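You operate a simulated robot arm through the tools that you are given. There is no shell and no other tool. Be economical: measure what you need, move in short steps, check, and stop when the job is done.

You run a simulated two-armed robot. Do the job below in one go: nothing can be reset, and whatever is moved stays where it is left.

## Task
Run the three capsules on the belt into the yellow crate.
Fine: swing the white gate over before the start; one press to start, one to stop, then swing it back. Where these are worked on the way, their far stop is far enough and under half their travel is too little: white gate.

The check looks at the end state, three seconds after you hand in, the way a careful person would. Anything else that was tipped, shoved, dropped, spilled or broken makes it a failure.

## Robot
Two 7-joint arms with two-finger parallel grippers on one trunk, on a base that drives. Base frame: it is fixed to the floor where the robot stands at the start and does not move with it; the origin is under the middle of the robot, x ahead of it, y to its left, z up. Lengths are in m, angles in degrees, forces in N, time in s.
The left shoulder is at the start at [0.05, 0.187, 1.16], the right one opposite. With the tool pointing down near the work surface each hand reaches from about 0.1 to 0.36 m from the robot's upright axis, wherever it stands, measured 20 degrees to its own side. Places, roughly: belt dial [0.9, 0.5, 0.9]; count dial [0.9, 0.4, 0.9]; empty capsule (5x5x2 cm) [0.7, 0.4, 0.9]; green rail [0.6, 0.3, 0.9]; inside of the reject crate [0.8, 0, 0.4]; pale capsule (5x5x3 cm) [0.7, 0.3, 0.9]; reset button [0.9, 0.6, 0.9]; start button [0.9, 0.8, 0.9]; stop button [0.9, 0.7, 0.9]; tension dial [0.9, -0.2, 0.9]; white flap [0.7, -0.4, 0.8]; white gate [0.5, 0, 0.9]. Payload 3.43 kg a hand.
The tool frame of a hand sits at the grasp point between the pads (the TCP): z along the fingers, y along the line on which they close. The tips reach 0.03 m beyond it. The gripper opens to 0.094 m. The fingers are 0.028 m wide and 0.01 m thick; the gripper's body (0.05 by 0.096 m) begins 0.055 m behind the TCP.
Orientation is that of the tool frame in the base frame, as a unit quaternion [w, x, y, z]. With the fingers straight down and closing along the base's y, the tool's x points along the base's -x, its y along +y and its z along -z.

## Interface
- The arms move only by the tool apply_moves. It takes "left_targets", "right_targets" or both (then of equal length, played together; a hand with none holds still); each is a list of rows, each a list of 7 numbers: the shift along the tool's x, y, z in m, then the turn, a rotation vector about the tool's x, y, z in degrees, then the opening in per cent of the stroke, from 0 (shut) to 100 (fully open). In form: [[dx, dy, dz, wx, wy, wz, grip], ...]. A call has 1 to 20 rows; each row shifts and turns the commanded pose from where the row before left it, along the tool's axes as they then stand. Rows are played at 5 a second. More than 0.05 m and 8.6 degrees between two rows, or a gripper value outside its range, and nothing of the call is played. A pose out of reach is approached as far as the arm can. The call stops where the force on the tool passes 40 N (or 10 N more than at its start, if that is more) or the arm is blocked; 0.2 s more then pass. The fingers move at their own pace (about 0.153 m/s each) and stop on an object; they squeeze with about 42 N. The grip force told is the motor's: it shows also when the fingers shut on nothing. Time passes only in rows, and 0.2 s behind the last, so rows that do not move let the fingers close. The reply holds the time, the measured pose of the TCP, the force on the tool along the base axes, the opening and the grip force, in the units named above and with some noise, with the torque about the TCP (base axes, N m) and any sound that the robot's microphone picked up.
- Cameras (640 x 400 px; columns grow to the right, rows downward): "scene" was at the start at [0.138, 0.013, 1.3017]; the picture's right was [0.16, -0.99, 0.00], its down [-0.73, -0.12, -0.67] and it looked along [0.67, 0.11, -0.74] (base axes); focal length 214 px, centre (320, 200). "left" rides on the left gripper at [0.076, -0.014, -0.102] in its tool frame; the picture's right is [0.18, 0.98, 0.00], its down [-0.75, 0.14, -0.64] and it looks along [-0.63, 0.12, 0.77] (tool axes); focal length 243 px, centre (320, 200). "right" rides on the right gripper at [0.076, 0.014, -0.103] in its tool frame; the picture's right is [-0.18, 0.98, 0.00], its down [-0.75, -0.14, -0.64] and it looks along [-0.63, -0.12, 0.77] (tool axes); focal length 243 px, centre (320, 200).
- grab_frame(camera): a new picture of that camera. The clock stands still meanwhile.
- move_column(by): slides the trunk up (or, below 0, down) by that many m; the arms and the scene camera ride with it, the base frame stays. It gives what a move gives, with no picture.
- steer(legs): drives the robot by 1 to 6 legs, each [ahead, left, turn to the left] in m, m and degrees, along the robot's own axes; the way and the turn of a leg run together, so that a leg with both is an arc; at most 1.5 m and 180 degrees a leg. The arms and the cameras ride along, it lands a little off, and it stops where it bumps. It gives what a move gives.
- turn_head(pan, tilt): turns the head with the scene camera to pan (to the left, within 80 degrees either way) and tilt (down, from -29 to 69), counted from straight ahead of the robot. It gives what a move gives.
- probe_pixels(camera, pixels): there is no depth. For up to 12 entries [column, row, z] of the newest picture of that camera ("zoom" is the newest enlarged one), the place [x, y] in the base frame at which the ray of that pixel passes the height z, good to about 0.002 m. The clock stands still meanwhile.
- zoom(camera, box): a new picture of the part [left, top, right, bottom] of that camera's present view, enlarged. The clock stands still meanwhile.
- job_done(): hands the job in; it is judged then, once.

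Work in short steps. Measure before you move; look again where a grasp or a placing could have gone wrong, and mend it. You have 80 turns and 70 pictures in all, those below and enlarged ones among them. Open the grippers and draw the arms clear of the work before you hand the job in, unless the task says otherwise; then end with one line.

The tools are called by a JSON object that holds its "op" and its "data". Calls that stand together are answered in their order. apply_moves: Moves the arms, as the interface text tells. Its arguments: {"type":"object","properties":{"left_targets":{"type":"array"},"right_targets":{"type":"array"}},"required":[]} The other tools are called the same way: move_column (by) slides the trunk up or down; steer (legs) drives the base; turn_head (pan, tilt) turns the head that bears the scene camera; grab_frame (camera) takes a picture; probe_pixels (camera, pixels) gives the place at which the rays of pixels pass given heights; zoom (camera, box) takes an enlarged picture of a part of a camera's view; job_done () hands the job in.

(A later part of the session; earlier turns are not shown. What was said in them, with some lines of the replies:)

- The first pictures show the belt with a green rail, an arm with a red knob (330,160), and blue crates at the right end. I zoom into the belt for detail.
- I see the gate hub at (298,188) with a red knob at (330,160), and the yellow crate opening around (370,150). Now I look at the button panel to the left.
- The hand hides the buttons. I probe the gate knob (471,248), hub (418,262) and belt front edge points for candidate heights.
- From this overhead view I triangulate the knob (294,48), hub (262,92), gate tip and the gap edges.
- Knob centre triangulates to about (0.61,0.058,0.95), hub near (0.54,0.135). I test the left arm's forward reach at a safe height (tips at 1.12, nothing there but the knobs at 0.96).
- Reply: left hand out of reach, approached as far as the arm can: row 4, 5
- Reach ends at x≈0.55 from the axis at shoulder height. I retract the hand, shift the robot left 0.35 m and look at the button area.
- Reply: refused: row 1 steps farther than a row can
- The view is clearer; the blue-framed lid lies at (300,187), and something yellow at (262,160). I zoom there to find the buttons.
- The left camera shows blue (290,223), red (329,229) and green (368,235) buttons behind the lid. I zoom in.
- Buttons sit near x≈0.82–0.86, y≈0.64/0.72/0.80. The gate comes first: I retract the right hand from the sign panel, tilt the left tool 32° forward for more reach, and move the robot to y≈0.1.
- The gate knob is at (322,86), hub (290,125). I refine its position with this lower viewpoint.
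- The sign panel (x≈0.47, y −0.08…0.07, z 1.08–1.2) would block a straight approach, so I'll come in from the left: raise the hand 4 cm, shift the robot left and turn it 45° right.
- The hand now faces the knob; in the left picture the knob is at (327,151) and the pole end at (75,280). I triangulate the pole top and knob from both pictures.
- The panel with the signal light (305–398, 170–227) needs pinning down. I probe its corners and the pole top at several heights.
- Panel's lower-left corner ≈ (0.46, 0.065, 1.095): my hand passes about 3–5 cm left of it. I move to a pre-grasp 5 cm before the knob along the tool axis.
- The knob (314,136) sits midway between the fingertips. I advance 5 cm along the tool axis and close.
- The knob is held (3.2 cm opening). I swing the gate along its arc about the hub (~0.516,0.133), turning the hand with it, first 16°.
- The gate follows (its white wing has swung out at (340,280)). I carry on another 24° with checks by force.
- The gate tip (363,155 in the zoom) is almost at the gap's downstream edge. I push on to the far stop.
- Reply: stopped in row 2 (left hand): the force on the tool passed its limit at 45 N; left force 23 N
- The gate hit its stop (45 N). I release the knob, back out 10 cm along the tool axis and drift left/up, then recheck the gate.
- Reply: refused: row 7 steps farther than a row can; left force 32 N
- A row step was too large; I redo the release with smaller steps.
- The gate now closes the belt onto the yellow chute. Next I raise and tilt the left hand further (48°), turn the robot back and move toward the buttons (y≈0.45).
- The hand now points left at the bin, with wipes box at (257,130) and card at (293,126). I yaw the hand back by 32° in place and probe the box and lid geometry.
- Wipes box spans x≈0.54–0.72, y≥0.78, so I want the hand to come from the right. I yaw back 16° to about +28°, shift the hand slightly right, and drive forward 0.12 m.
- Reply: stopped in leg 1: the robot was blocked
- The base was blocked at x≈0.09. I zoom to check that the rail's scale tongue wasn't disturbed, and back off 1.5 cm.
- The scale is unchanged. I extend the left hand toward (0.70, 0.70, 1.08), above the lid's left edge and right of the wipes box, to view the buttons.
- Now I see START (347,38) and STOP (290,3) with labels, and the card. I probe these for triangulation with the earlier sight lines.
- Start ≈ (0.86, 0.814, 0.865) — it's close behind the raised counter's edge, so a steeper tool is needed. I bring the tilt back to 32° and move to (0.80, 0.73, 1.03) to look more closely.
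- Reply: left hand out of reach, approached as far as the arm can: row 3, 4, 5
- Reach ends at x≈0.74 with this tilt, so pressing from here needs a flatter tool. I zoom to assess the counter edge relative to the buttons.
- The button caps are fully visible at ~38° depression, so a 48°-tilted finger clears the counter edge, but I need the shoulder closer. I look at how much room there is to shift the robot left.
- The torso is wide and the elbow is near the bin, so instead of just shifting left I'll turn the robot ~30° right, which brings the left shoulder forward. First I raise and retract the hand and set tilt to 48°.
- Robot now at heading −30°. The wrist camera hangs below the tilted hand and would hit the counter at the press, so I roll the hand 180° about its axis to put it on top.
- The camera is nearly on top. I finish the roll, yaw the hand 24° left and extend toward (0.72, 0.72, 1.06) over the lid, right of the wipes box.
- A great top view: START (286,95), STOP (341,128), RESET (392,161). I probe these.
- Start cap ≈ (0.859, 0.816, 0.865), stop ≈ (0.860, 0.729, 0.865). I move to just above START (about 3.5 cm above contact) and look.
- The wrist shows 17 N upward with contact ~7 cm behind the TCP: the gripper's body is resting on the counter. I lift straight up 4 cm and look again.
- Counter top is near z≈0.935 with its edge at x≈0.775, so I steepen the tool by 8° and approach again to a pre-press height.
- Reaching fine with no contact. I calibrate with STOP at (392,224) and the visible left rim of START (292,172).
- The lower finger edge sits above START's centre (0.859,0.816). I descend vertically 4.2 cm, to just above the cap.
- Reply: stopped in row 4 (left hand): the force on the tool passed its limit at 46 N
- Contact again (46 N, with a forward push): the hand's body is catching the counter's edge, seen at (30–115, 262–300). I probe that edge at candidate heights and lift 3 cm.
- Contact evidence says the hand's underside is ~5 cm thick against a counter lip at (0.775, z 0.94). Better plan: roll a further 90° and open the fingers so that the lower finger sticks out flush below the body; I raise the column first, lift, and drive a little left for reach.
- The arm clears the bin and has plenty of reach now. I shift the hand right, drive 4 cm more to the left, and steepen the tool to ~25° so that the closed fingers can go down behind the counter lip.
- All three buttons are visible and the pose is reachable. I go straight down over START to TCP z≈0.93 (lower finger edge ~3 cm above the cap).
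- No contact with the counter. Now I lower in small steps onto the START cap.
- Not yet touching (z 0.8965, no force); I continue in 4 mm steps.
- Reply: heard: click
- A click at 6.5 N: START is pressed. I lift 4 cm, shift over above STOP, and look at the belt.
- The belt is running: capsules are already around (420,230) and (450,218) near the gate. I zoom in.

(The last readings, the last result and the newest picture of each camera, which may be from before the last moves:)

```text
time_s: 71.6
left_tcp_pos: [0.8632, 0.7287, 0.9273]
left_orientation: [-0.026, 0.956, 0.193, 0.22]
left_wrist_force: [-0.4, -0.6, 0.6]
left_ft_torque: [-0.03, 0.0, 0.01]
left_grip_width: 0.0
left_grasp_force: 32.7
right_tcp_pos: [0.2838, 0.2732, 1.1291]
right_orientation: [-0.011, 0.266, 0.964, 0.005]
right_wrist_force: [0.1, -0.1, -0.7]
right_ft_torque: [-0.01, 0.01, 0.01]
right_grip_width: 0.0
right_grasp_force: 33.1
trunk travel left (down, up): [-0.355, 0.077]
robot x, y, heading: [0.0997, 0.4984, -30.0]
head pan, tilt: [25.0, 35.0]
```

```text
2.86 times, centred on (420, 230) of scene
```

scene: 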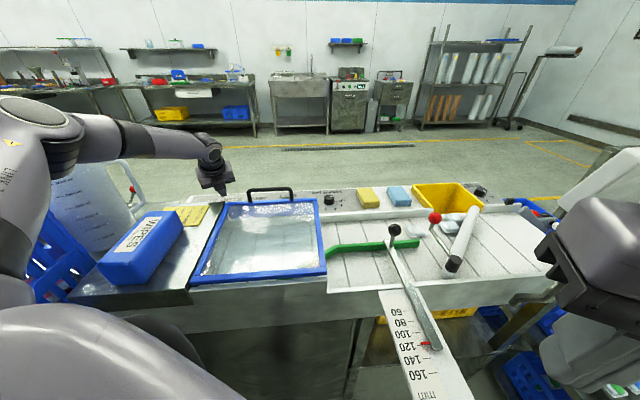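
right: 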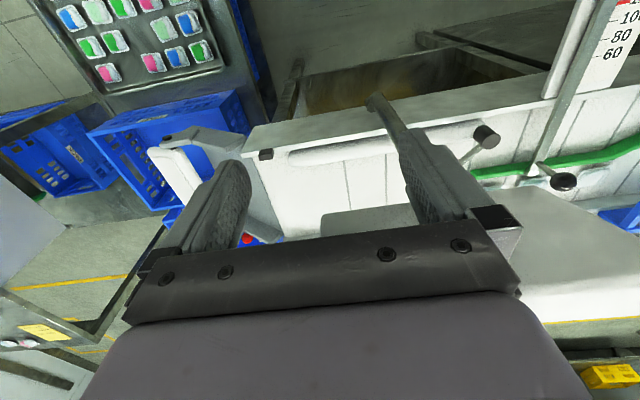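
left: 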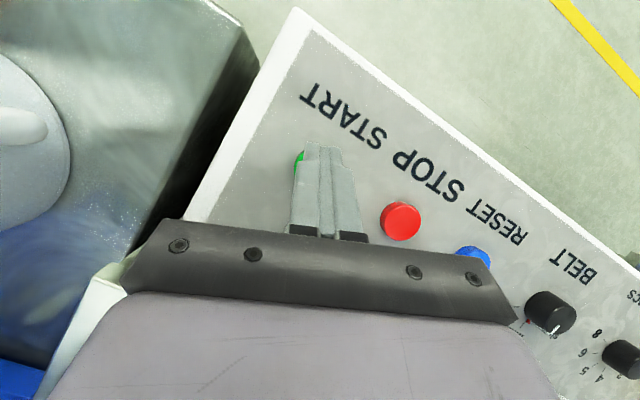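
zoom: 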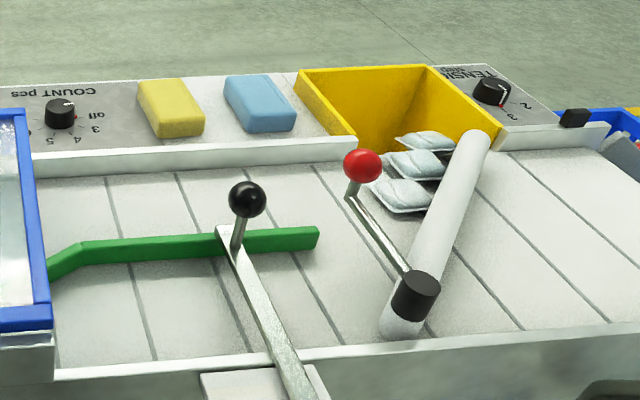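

The capsules slide along the gate toward the chute, one being pushed off by the others. I wait 2 s more.

{"op": "apply_moves", "data": {"left_targets": [[0, 0, 0, 0, 0, 0, 0], [0, 0, 0, 0, 0, 0, 0], [0, 0, 0, 0, 0, 0, 0], [0, 0, 0, 0, 0, 0, 0], [0, 0, 0, 0, 0, 0, 0], [0, 0, 0, 0, 0, 0, 0], [0, 0, 0, 0, 0, 0, 0], [0, 0, 0, 0, 0, 0, 0], [0, 0, 0, 0, 0, 0, 0], [0, 0, 0, 0, 0, 0, 0]]}}

{"op": "zoom", "data": {"camera": "scene", "box": [310, 160, 530, 300]}}

```text
time_s: 73.8
left_tcp_pos: [0.8618, 0.7279, 0.9256]
left_orientation: [-0.026, 0.956, 0.193, 0.219]
left_wrist_force: [0.6, -0.6, -0.9]
left_ft_torque: [0.02, 0.01, -0.01]
left_grip_width: 0.0
left_grasp_force: 33.3
right_tcp_pos: [0.2844, 0.2731, 1.1297]
right_orientation: [-0.012, 0.265, 0.964, 0.003]
right_wrist_force: [-1.0, 0.2, -0.2]
right_ft_torque: [0.01, -0.02, 0.03]
right_grip_width: 0.0
right_grasp_force: 33.0
trunk travel left (down, up): [-0.355, 0.077]
robot x, y, heading: [0.1026, 0.498, -30.3]
head pan, tilt: [25.0, 35.0]
```

```text
2.86 times, centred on (420, 230) of scene
```

zoom: 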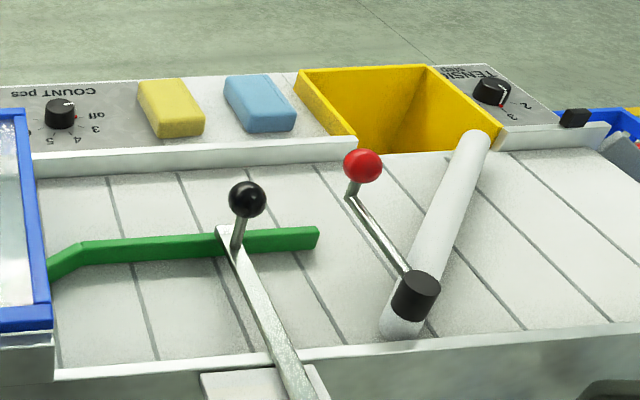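

All three capsules have gone down the yellow chute. I press STOP: 3.7 cm straight down as with START.

{"op": "apply_moves", "data": {"left_targets": [[-0.0043, 0, 0.009, 0, 0, 0, 0], [-0.0043, 0, 0.009, 0, 0, 0, 0], [-0.0034, 0, 0.0072, 0, 0, 0, 0], [-0.0017, 0, 0.0036, 0, 0, 0, 0], [-0.0017, 0, 0.0036, 0, 0, 0, 0], [0, 0, 0, 0, 0, 0, 0]]}}

```text
time_s: 75.2
left_tcp_pos: [0.862, 0.7284, 0.8918]
left_orientation: [-0.026, 0.956, 0.193, 0.219]
left_wrist_force: [0.1, 0.1, 1.7]
left_ft_torque: [0.01, -0.02, 0.02]
left_grip_width: 0.0002
left_grasp_force: 32.9
right_tcp_pos: [0.2838, 0.274, 1.1287]
right_orientation: [-0.012, 0.264, 0.964, 0.004]
right_wrist_force: [0.0, -0.2, 0.1]
right_ft_torque: [-0.01, 0.01, -0.05]
right_grip_width: 0.0
right_grasp_force: 33.0
trunk travel left (down, up): [-0.355, 0.077]
robot x, y, heading: [0.1013, 0.5009, -29.9]
head pan, tilt: [25.0, 35.0]
heard: click
```

Click heard. I lift off, raise the hand clear, and compare two pictures of the belt to confirm that it stands.

{"op": "apply_moves", "data": {"left_targets": [[0.0172, 0, -0.036, 0, 0, 0, 0], [0.0172, 0, -0.036, 0, 0, 0, 0], [0.0172, 0, -0.036, 0, 0, 0, 0], [0.0172, 0, -0.036, 0, 0, 0, 0], [0, 0, 0, 0, 0, 0, 0]]}}

{"op": "zoom", "data": {"camera": "scene", "box": [310, 160, 530, 300]}}

{"op": "apply_moves", "data": {"left_targets": [[0.04, 0, -0.01, 0, 0, 0, 0], [0, 0, 0, 0, 0, 0, 0]]}}

{"op": "zoom", "data": {"camera": "scene", "box": [310, 160, 530, 300]}}

```text
time_s: 76.4
left_tcp_pos: [0.8595, 0.7334, 1.0538]
left_orientation: [-0.027, 0.956, 0.193, 0.219]
left_wrist_force: [-1.0, 0.6, -0.4]
left_ft_torque: [0.03, 0.02, 0.03]
left_grip_width: 0.0
left_grasp_force: 32.7
right_tcp_pos: [0.2839, 0.2732, 1.129]
right_orientation: [-0.012, 0.264, 0.964, 0.004]
right_wrist_force: [0.4, 0.5, 0.7]
right_ft_torque: [-0.01, -0.01, 0.0]
right_grip_width: 0.0001
right_grasp_force: 32.9
trunk travel left (down, up): [-0.355, 0.077]
robot x, y, heading: [0.1025, 0.4984, -30.3]
head pan, tilt: [25.0, 35.0]
```

```text
2.86 times, centred on (420, 230) of scene
```

zoom: 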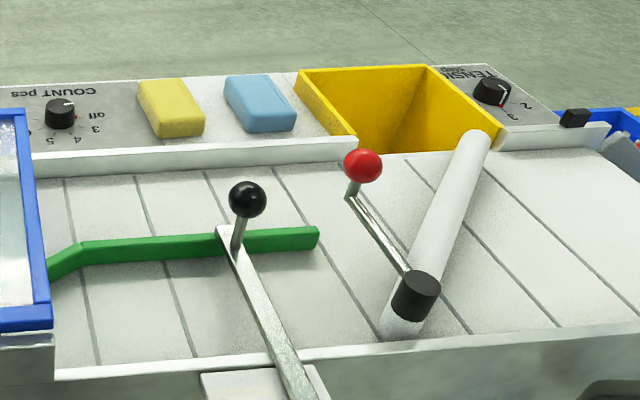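

```text
time_s: 77.0
left_tcp_pos: [0.8882, 0.7467, 1.0804]
left_orientation: [-0.026, 0.956, 0.193, 0.218]
left_wrist_force: [-0.3, 0.0, 1.0]
left_ft_torque: [-0.01, 0.0, 0.04]
left_grip_width: 0.0001
left_grasp_force: 33.1
right_tcp_pos: [0.2842, 0.2738, 1.1303]
right_orientation: [-0.012, 0.265, 0.964, 0.004]
right_wrist_force: [0.8, -0.3, -0.3]
right_ft_torque: [0.01, 0.02, 0.0]
right_grip_width: 0.0
right_grasp_force: 33.0
trunk travel left (down, up): [-0.355, 0.077]
robot x, y, heading: [0.0997, 0.4986, -30.1]
head pan, tilt: [25.0, 35.0]
```

```text
2.86 times, centred on (420, 230) of scene
```

zoom: 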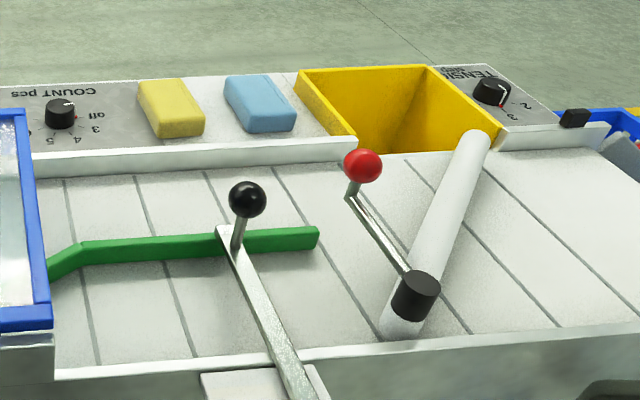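

The belt stands still and is empty. I lift the hand and drive the robot away (back-right 0.25 m along its side) before folding the arm.

{"op": "apply_moves", "data": {"left_targets": [[-0.0178, -0.002, -0.036, 0, 0, 0, 0], [-0.0178, -0.002, -0.036, 0, 0, 0, 0], [0, 0, 0, 0, 0, 0, 0]]}}

{"op": "steer", "data": {"legs": [[0, -0.25, 0]]}}

{"op": "apply_moves", "data": {"left_targets": [[-0.0348, 0.001, -0.0227, 0, 0, 0, 0], [-0.0348, 0.001, -0.0227, 0, 0, 0, 0], [-0.0348, 0.001, -0.0227, 0, 0, 0, 0], [-0.0348, 0.001, -0.0227, 0, 0, 0, 80], [0, 0, 0, 0, 0, 0, 80]]}}

{"op": "grab_frame", "data": {"camera": "scene"}}

```text
time_s: 77.8
left_tcp_pos: [0.829, 0.7264, 1.1301]
left_orientation: [-0.026, 0.956, 0.193, 0.219]
left_wrist_force: [0.2, -0.6, 0.0]
left_ft_torque: [0.0, 0.04, 0.01]
left_grip_width: 0.0
left_grasp_force: 32.9
right_tcp_pos: [0.2834, 0.2733, 1.1286]
right_orientation: [-0.011, 0.265, 0.964, 0.004]
right_wrist_force: [-0.1, -0.2, 0.7]
right_ft_torque: [-0.03, 0.01, -0.01]
right_grip_width: 0.0
right_grasp_force: 32.4
trunk travel left (down, up): [-0.355, 0.077]
robot x, y, heading: [0.102, 0.4996, -30.1]
head pan, tilt: [25.0, 35.0]
```

```text
time_s: 80.6
left_tcp_pos: [0.7043, 0.5128, 1.1306]
left_orientation: [-0.026, 0.956, 0.194, 0.219]
left_wrist_force: [-0.9, -0.5, 0.1]
left_ft_torque: [-0.02, 0.03, -0.01]
left_grip_width: 0.0003
left_grasp_force: 32.9
right_tcp_pos: [0.1583, 0.0567, 1.1296]
right_orientation: [-0.011, 0.262, 0.965, 0.004]
right_wrist_force: [0.4, -0.2, 0.0]
right_ft_torque: [-0.02, -0.01, -0.04]
right_grip_width: 0.0
right_grasp_force: 33.2
trunk travel left (down, up): [-0.355, 0.077]
robot x, y, heading: [-0.0238, 0.2833, -29.8]
head pan, tilt: [25.0, 35.0]
```

```text
time_s: 81.8
left_tcp_pos: [0.551, 0.4437, 1.1528]
left_orientation: [-0.027, 0.956, 0.195, 0.218]
left_wrist_force: [-0.4, 0.7, -0.1]
left_ft_torque: [0.01, 0.01, 0.02]
left_grip_width: 0.0753
left_grasp_force: 0.1
right_tcp_pos: [0.1591, 0.0579, 1.1304]
right_orientation: [-0.012, 0.262, 0.965, 0.004]
right_wrist_force: [0.6, 0.7, 0.4]
right_ft_torque: [-0.01, -0.01, -0.03]
right_grip_width: 0.0
right_grasp_force: 32.7
trunk travel left (down, up): [-0.355, 0.077]
robot x, y, heading: [-0.0213, 0.2796, -29.9]
head pan, tilt: [25.0, 35.0]
```

```text
11 pictures are left
```

scene: 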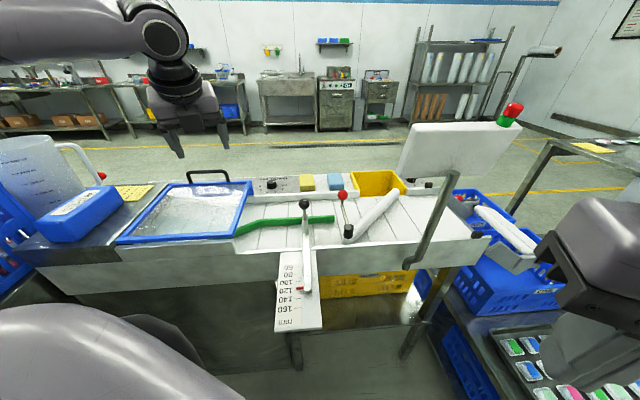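

I turn 14° right (hand yaw becomes ≈4°, matching the lever direction) and lower the column 8 cm.

{"op": "steer", "data": {"legs": [[0, -0.03, 0], [0, 0, -15]]}}

{"op": "move_column", "data": {"by": -0.08}}

{"op": "grab_frame", "data": {"camera": "left"}}

```text
time_s: 83.7
left_tcp_pos: [0.5582, 0.2607, 1.1532]
left_orientation: [0.003, 0.973, 0.066, 0.22]
left_wrist_force: [-0.1, 0.7, 0.7]
left_ft_torque: [0.0, 0.03, 0.0]
left_grip_width: 0.0751
left_grasp_force: 0.1
right_tcp_pos: [0.078, -0.0112, 1.1291]
right_orientation: [-0.011, 0.387, 0.922, 0.006]
right_wrist_force: [-0.3, -0.1, 0.0]
right_ft_torque: [-0.02, 0.01, 0.02]
right_grip_width: 0.0
right_grasp_force: 33.0
trunk travel left (down, up): [-0.355, 0.077]
robot x, y, heading: [-0.0397, 0.255, -45.5]
head pan, tilt: [25.0, 35.0]
```

```text
time_s: 84.8
left_tcp_pos: [0.5583, 0.2607, 1.0737]
left_orientation: [0.003, 0.973, 0.066, 0.221]
left_wrist_force: [-0.4, 0.1, -0.9]
left_ft_torque: [-0.01, 0.02, 0.01]
left_grip_width: 0.0751
left_grasp_force: 0.1
right_tcp_pos: [0.0792, -0.0082, 1.0506]
right_orientation: [-0.012, 0.387, 0.922, 0.005]
right_wrist_force: [0.9, -0.2, 0.2]
right_ft_torque: [-0.01, -0.01, 0.0]
right_grip_width: 0.0
right_grasp_force: 32.5
trunk travel left (down, up): [-0.275, 0.157]
robot x, y, heading: [-0.0404, 0.254, -44.9]
head pan, tilt: [25.0, 35.0]
```

```text
10 pictures are left
```

left: 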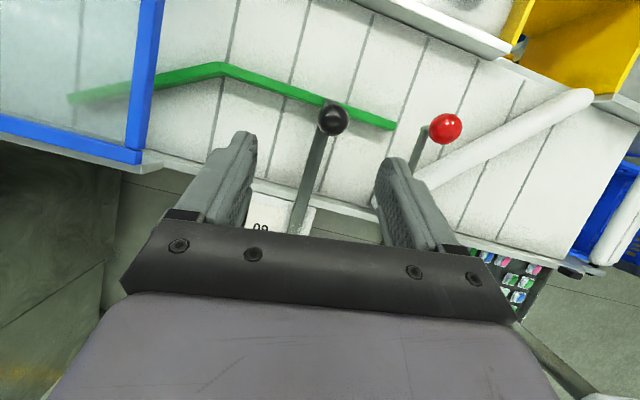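

The belt is empty and the knob is at (445,128). I probe it and move over it, sideways first to avoid the rail knob, then down to a pre-grasp.

{"op": "probe_pixels", "data": {"camera": "left", "pixels": [[445, 128, 0.95], [445, 128, 0.955], [332, 118, 0.96]]}}

{"op": "apply_moves", "data": {"left_targets": [[0.0099, 0.0451, 0.0065, 0, 0, 0, 75], [0.0099, 0.0451, 0.0065, 0, 0, 0, 75], [0.0099, 0.0451, 0.0065, 0, 0, 0, 75], [-0.0165, -0.0013, 0.0347, 0, 0, 0, 75], [-0.0165, -0.0013, 0.0347, 0, 0, 0, 75], [0, 0, 0, 0, 0, 0, 75]]}}

{"op": "grab_frame", "data": {"camera": "left"}}

```text
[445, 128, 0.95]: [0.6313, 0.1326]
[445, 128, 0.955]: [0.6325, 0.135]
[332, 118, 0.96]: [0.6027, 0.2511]
```

```text
time_s: 86.2
left_tcp_pos: [0.6096, 0.1302, 0.9937]
left_orientation: [0.003, 0.973, 0.065, 0.221]
left_wrist_force: [-0.7, 0.5, 0.9]
left_ft_torque: [0.01, 0.01, -0.02]
left_grip_width: 0.0704
left_grasp_force: 0.2
right_tcp_pos: [0.0786, -0.0104, 1.0506]
right_orientation: [-0.011, 0.387, 0.922, 0.006]
right_wrist_force: [-0.5, 0.1, 0.3]
right_ft_torque: [0.0, -0.02, -0.02]
right_grip_width: 0.0004
right_grasp_force: 33.0
trunk travel left (down, up): [-0.275, 0.157]
robot x, y, heading: [-0.0372, 0.2566, -45.1]
head pan, tilt: [25.0, 35.0]
```

```text
9 pictures are left
```

left: 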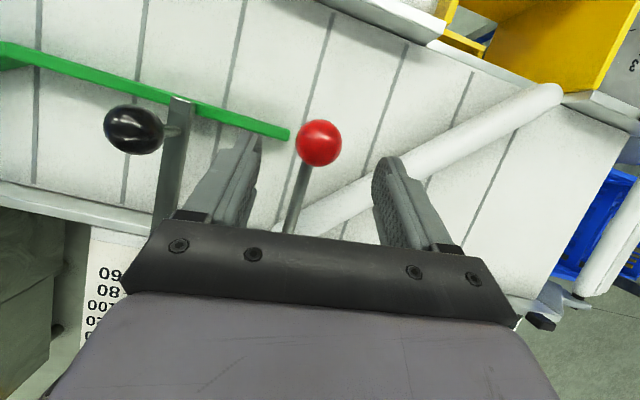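

The knob lies between the fingers. I advance 4.7 cm and close on it.

{"op": "apply_moves", "data": {"left_targets": [[0.001, 0, 0.024, 0, 0, 0, 75], [0.001, 0, 0.0235, 0, 0, 0, 75], [0, 0, 0, 0, 0, 0, 0], [0, 0, 0, 0, 0, 0, 0], [0, 0, 0, 0, 0, 0, 0]]}}

```text
time_s: 87.4
left_tcp_pos: [0.6331, 0.1322, 0.9524]
left_orientation: [0.002, 0.973, 0.066, 0.22]
left_wrist_force: [1.4, -0.3, -2.8]
left_ft_torque: [-0.1, -0.29, 0.1]
left_grip_width: 0.0317
left_grasp_force: 45.1
right_tcp_pos: [0.0796, -0.0098, 1.0493]
right_orientation: [-0.012, 0.388, 0.922, 0.005]
right_wrist_force: [0.3, 0.1, 0.0]
right_ft_torque: [-0.03, 0.0, 0.01]
right_grip_width: 0.0
right_grasp_force: 33.2
trunk travel left (down, up): [-0.275, 0.157]
robot x, y, heading: [-0.0382, 0.253, -45.0]
head pan, tilt: [25.0, 35.0]
```

Gripped. I swing the gate back along the arc: −8° per row, first three rows.

{"op": "apply_moves", "data": {"left_targets": [[-0.0033, 0.016, -0.001, -3.44, -0.28, 7.22, 0], [-0.0033, 0.016, -0.001, -3.44, -0.28, 7.22, 0], [-0.0033, 0.016, -0.001, -3.44, -0.28, 7.22, 0], [0, 0, 0, 0, 0, 0, 0]]}}

```text
time_s: 88.4
left_tcp_pos: [0.6215, 0.0864, 0.9514]
left_orientation: [0.049, 0.966, -0.139, 0.213]
left_wrist_force: [0.9, 2.1, -9.3]
left_ft_torque: [-0.1, -0.65, -0.23]
left_grip_width: 0.0312
left_grasp_force: 45.0
right_tcp_pos: [0.0796, -0.0087, 1.0495]
right_orientation: [-0.011, 0.389, 0.921, 0.006]
right_wrist_force: [-0.9, -0.3, 0.3]
right_ft_torque: [0.01, 0.02, -0.03]
right_grip_width: 0.0002
right_grasp_force: 33.4
trunk travel left (down, up): [-0.275, 0.157]
robot x, y, heading: [-0.0368, 0.2543, -44.9]
head pan, tilt: [25.0, 35.0]
```

It follows smoothly; I complete the swing toward the start stop.

{"op": "apply_moves", "data": {"left_targets": [[-0.0033, 0.016, -0.001, -3.44, -0.28, 7.22, 0], [-0.0033, 0.016, -0.001, -3.44, -0.28, 7.22, 0], [-0.0016, 0.008, -0.0005, -1.72, -0.14, 3.61, 0], [-0.0016, 0.008, -0.0005, -1.72, -0.14, 3.61, 0], [0, 0, 0, 0, 0, 0, 0]]}}

{"op": "zoom", "data": {"camera": "scene", "box": [220, 130, 540, 330]}}

```text
time_s: 89.8
left_tcp_pos: [0.601, 0.0574, 0.952]
left_orientation: [0.082, 0.919, -0.329, 0.202]
left_wrist_force: [4.1, 5.6, -1.4]
left_ft_torque: [0.39, -0.17, 0.22]
left_grip_width: 0.0312
left_grasp_force: 44.9
right_tcp_pos: [0.0803, -0.0085, 1.0493]
right_orientation: [-0.01, 0.387, 0.922, 0.006]
right_wrist_force: [-0.7, -1.0, -0.7]
right_ft_torque: [0.02, -0.02, -0.02]
right_grip_width: 0.0
right_grasp_force: 33.1
trunk travel left (down, up): [-0.275, 0.157]
robot x, y, heading: [-0.0394, 0.2514, -44.8]
head pan, tilt: [25.0, 35.0]
stopped in row 5 (left hand): the force on the tool passed its limit at 41 N (the readings are from after the stop); the commanded pose is now the measured one
```

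```text
2.00 times, centred on (380, 230) of scene
```

zoom: 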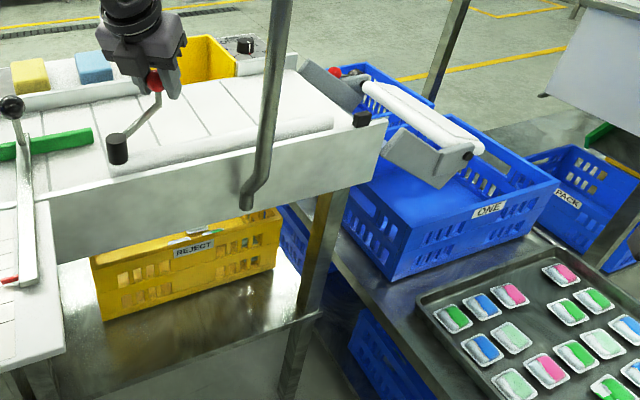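

The gate is back against its home stop. I open, retreat along the tool axis, and move left clear of the panel.

{"op": "apply_moves", "data": {"left_targets": [[0, 0, 0, 0, 0, 0, 80], [0, 0, 0, 0, 0, 0, 80], [0, 0, -0.03, 0, 0, 0, 80], [0, 0, -0.04, 0, 0, 0, 80], [0, 0, -0.04, 0, 0, 0, 80], [0, 0, -0.04, 0, 0, 0, 80], [-0.025, -0.034, -0.012, 0, 0, 0, 80], [-0.025, -0.034, -0.012, 0, 0, 0, 80], [0, 0, 0, 0, 0, 0, 80]]}}

{"op": "zoom", "data": {"camera": "scene", "box": [220, 130, 540, 330]}}

```text
time_s: 91.8
left_tcp_pos: [0.5526, 0.1898, 1.09]
left_orientation: [0.084, 0.918, -0.33, 0.202]
left_wrist_force: [-0.6, -0.2, 0.2]
left_ft_torque: [0.05, 0.01, -0.01]
left_grip_width: 0.0752
left_grasp_force: 0.1
right_tcp_pos: [0.0809, -0.0087, 1.05]
right_orientation: [-0.011, 0.387, 0.922, 0.005]
right_wrist_force: [1.0, -1.2, 0.4]
right_ft_torque: [-0.02, -0.02, 0.04]
right_grip_width: 0.0002
right_grasp_force: 33.2
trunk travel left (down, up): [-0.275, 0.157]
robot x, y, heading: [-0.0399, 0.2536, -45.0]
head pan, tilt: [25.0, 35.0]
```

```text
2.00 times, centred on (380, 230) of scene
```

zoom: 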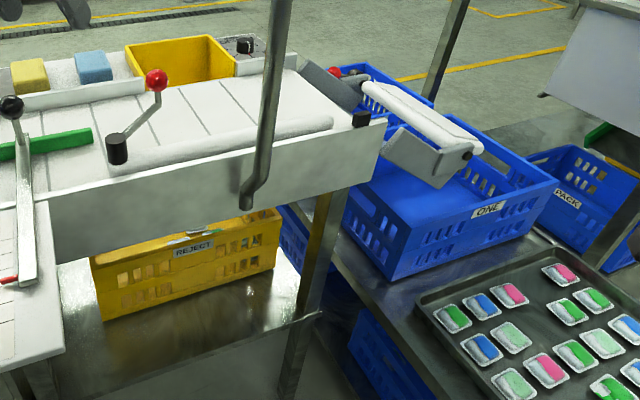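

The gate lies home. I raise the hand, open both grippers, back the robot off, and check the card, wipes and lid area once more.

{"op": "apply_moves", "data": {"left_targets": [[0, 0, -0.04, 0, 0, 0, 100], [0, 0, -0.04, 0, 0, 0, 100], [0, 0, 0, 0, 0, 0, 100]], "right_targets": [[0, 0, 0, 0, 0, 0, 100], [0, 0, 0, 0, 0, 0, 100], [0, 0, 0, 0, 0, 0, 100]]}}

{"op": "steer", "data": {"legs": [[-0.15, 0, 0]]}}

{"op": "turn_head", "data": {"pan": 65, "tilt": 30}}

{"op": "grab_frame", "data": {"camera": "scene"}}

{"op": "zoom", "data": {"camera": "scene", "box": [240, 120, 480, 270]}}

```text
time_s: 92.6
left_tcp_pos: [0.5281, 0.2155, 1.1622]
left_orientation: [0.085, 0.918, -0.331, 0.202]
left_wrist_force: [0.8, 0.0, -0.7]
left_ft_torque: [0.04, 0.0, -0.02]
left_grip_width: 0.094
left_grasp_force: 0.0
right_tcp_pos: [0.0798, -0.0094, 1.0482]
right_orientation: [-0.011, 0.387, 0.922, 0.005]
right_wrist_force: [0.4, 0.3, 0.6]
right_ft_torque: [-0.01, -0.01, -0.01]
right_grip_width: 0.0939
right_grasp_force: 0.1
trunk travel left (down, up): [-0.275, 0.157]
robot x, y, heading: [-0.041, 0.2556, -44.7]
head pan, tilt: [25.0, 35.0]
```

```text
time_s: 94.0
left_tcp_pos: [0.4201, 0.3189, 1.1627]
left_orientation: [0.086, 0.917, -0.333, 0.201]
left_wrist_force: [0.3, 1.4, -0.2]
left_ft_torque: [0.02, -0.05, -0.02]
left_grip_width: 0.094
left_grasp_force: 0.1
right_tcp_pos: [-0.0297, 0.0975, 1.0501]
right_orientation: [-0.01, 0.39, 0.921, 0.006]
right_wrist_force: [0.8, -0.5, 1.4]
right_ft_torque: [0.01, -0.01, 0.0]
right_grip_width: 0.0939
right_grasp_force: 0.1
trunk travel left (down, up): [-0.275, 0.157]
robot x, y, heading: [-0.1428, 0.3614, -45.3]
head pan, tilt: [25.0, 35.0]
```

```text
time_s: 95.0
left_tcp_pos: [0.4208, 0.3189, 1.1617]
left_orientation: [0.086, 0.917, -0.333, 0.201]
left_wrist_force: [0.0, -0.2, -1.3]
left_ft_torque: [-0.03, 0.02, 0.0]
left_grip_width: 0.0937
left_grasp_force: 0.1
right_tcp_pos: [-0.0297, 0.0986, 1.0497]
right_orientation: [-0.011, 0.389, 0.921, 0.006]
right_wrist_force: [0.3, 0.0, 1.3]
right_ft_torque: [0.02, 0.01, 0.01]
right_grip_width: 0.0941
right_grasp_force: 0.0
trunk travel left (down, up): [-0.275, 0.157]
robot x, y, heading: [-0.1473, 0.3636, -45.3]
head pan, tilt: [65.0, 30.0]
```

```text
6 pictures are left
```

scene: 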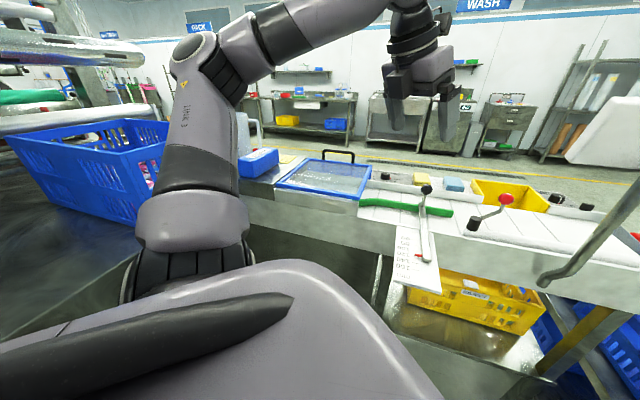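

```text
2.67 times, centred on (360, 195) of scene
```

zoom: 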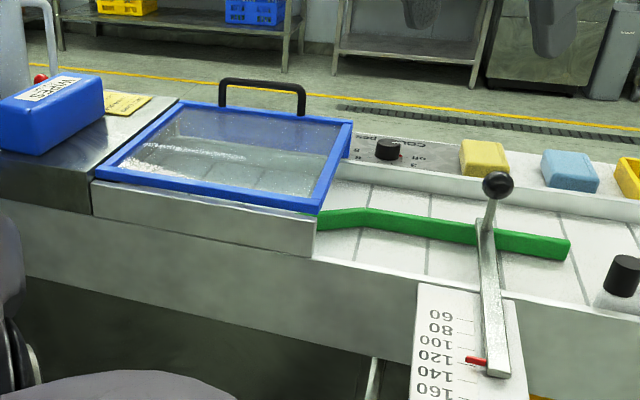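

Everything stands as before. One last zoom into the reject crate to confirm the capsules.

{"op": "zoom", "data": {"camera": "scene", "box": [390, 170, 590, 340]}}

```text
2.35 times, centred on (490, 255) of scene
```

zoom: 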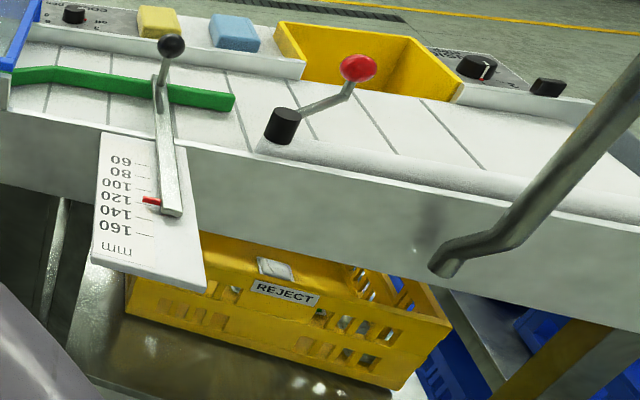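

A capsule seems to lie near the crate's front rim at (275,267). I look closer.

{"op": "zoom", "data": {"camera": "scene", "box": [440, 235, 540, 300]}}

```text
6.15 times, centred on (490, 268) of scene
```

zoom: 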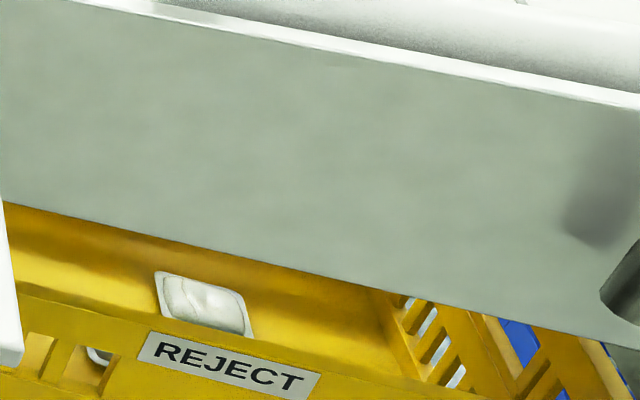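

The capsule lies inside, behind the crate's front wall (another shows through a slot). Belt stopped, gate home, arms clear: I hand in.

{"op": "job_done", "data": {}}

```text
The job is handed in.
```

I ran the three capsules off the belt into the yellow reject crate. I stopped the belt with one press and swung the white gate back to its home stop. In the last pictures two capsules can be made out in the crate; the third I only saw go down the chute. On the way, the left hand touched the steel counter twice and the base bumped once. Nothing looked moved in the pictures afterwards.
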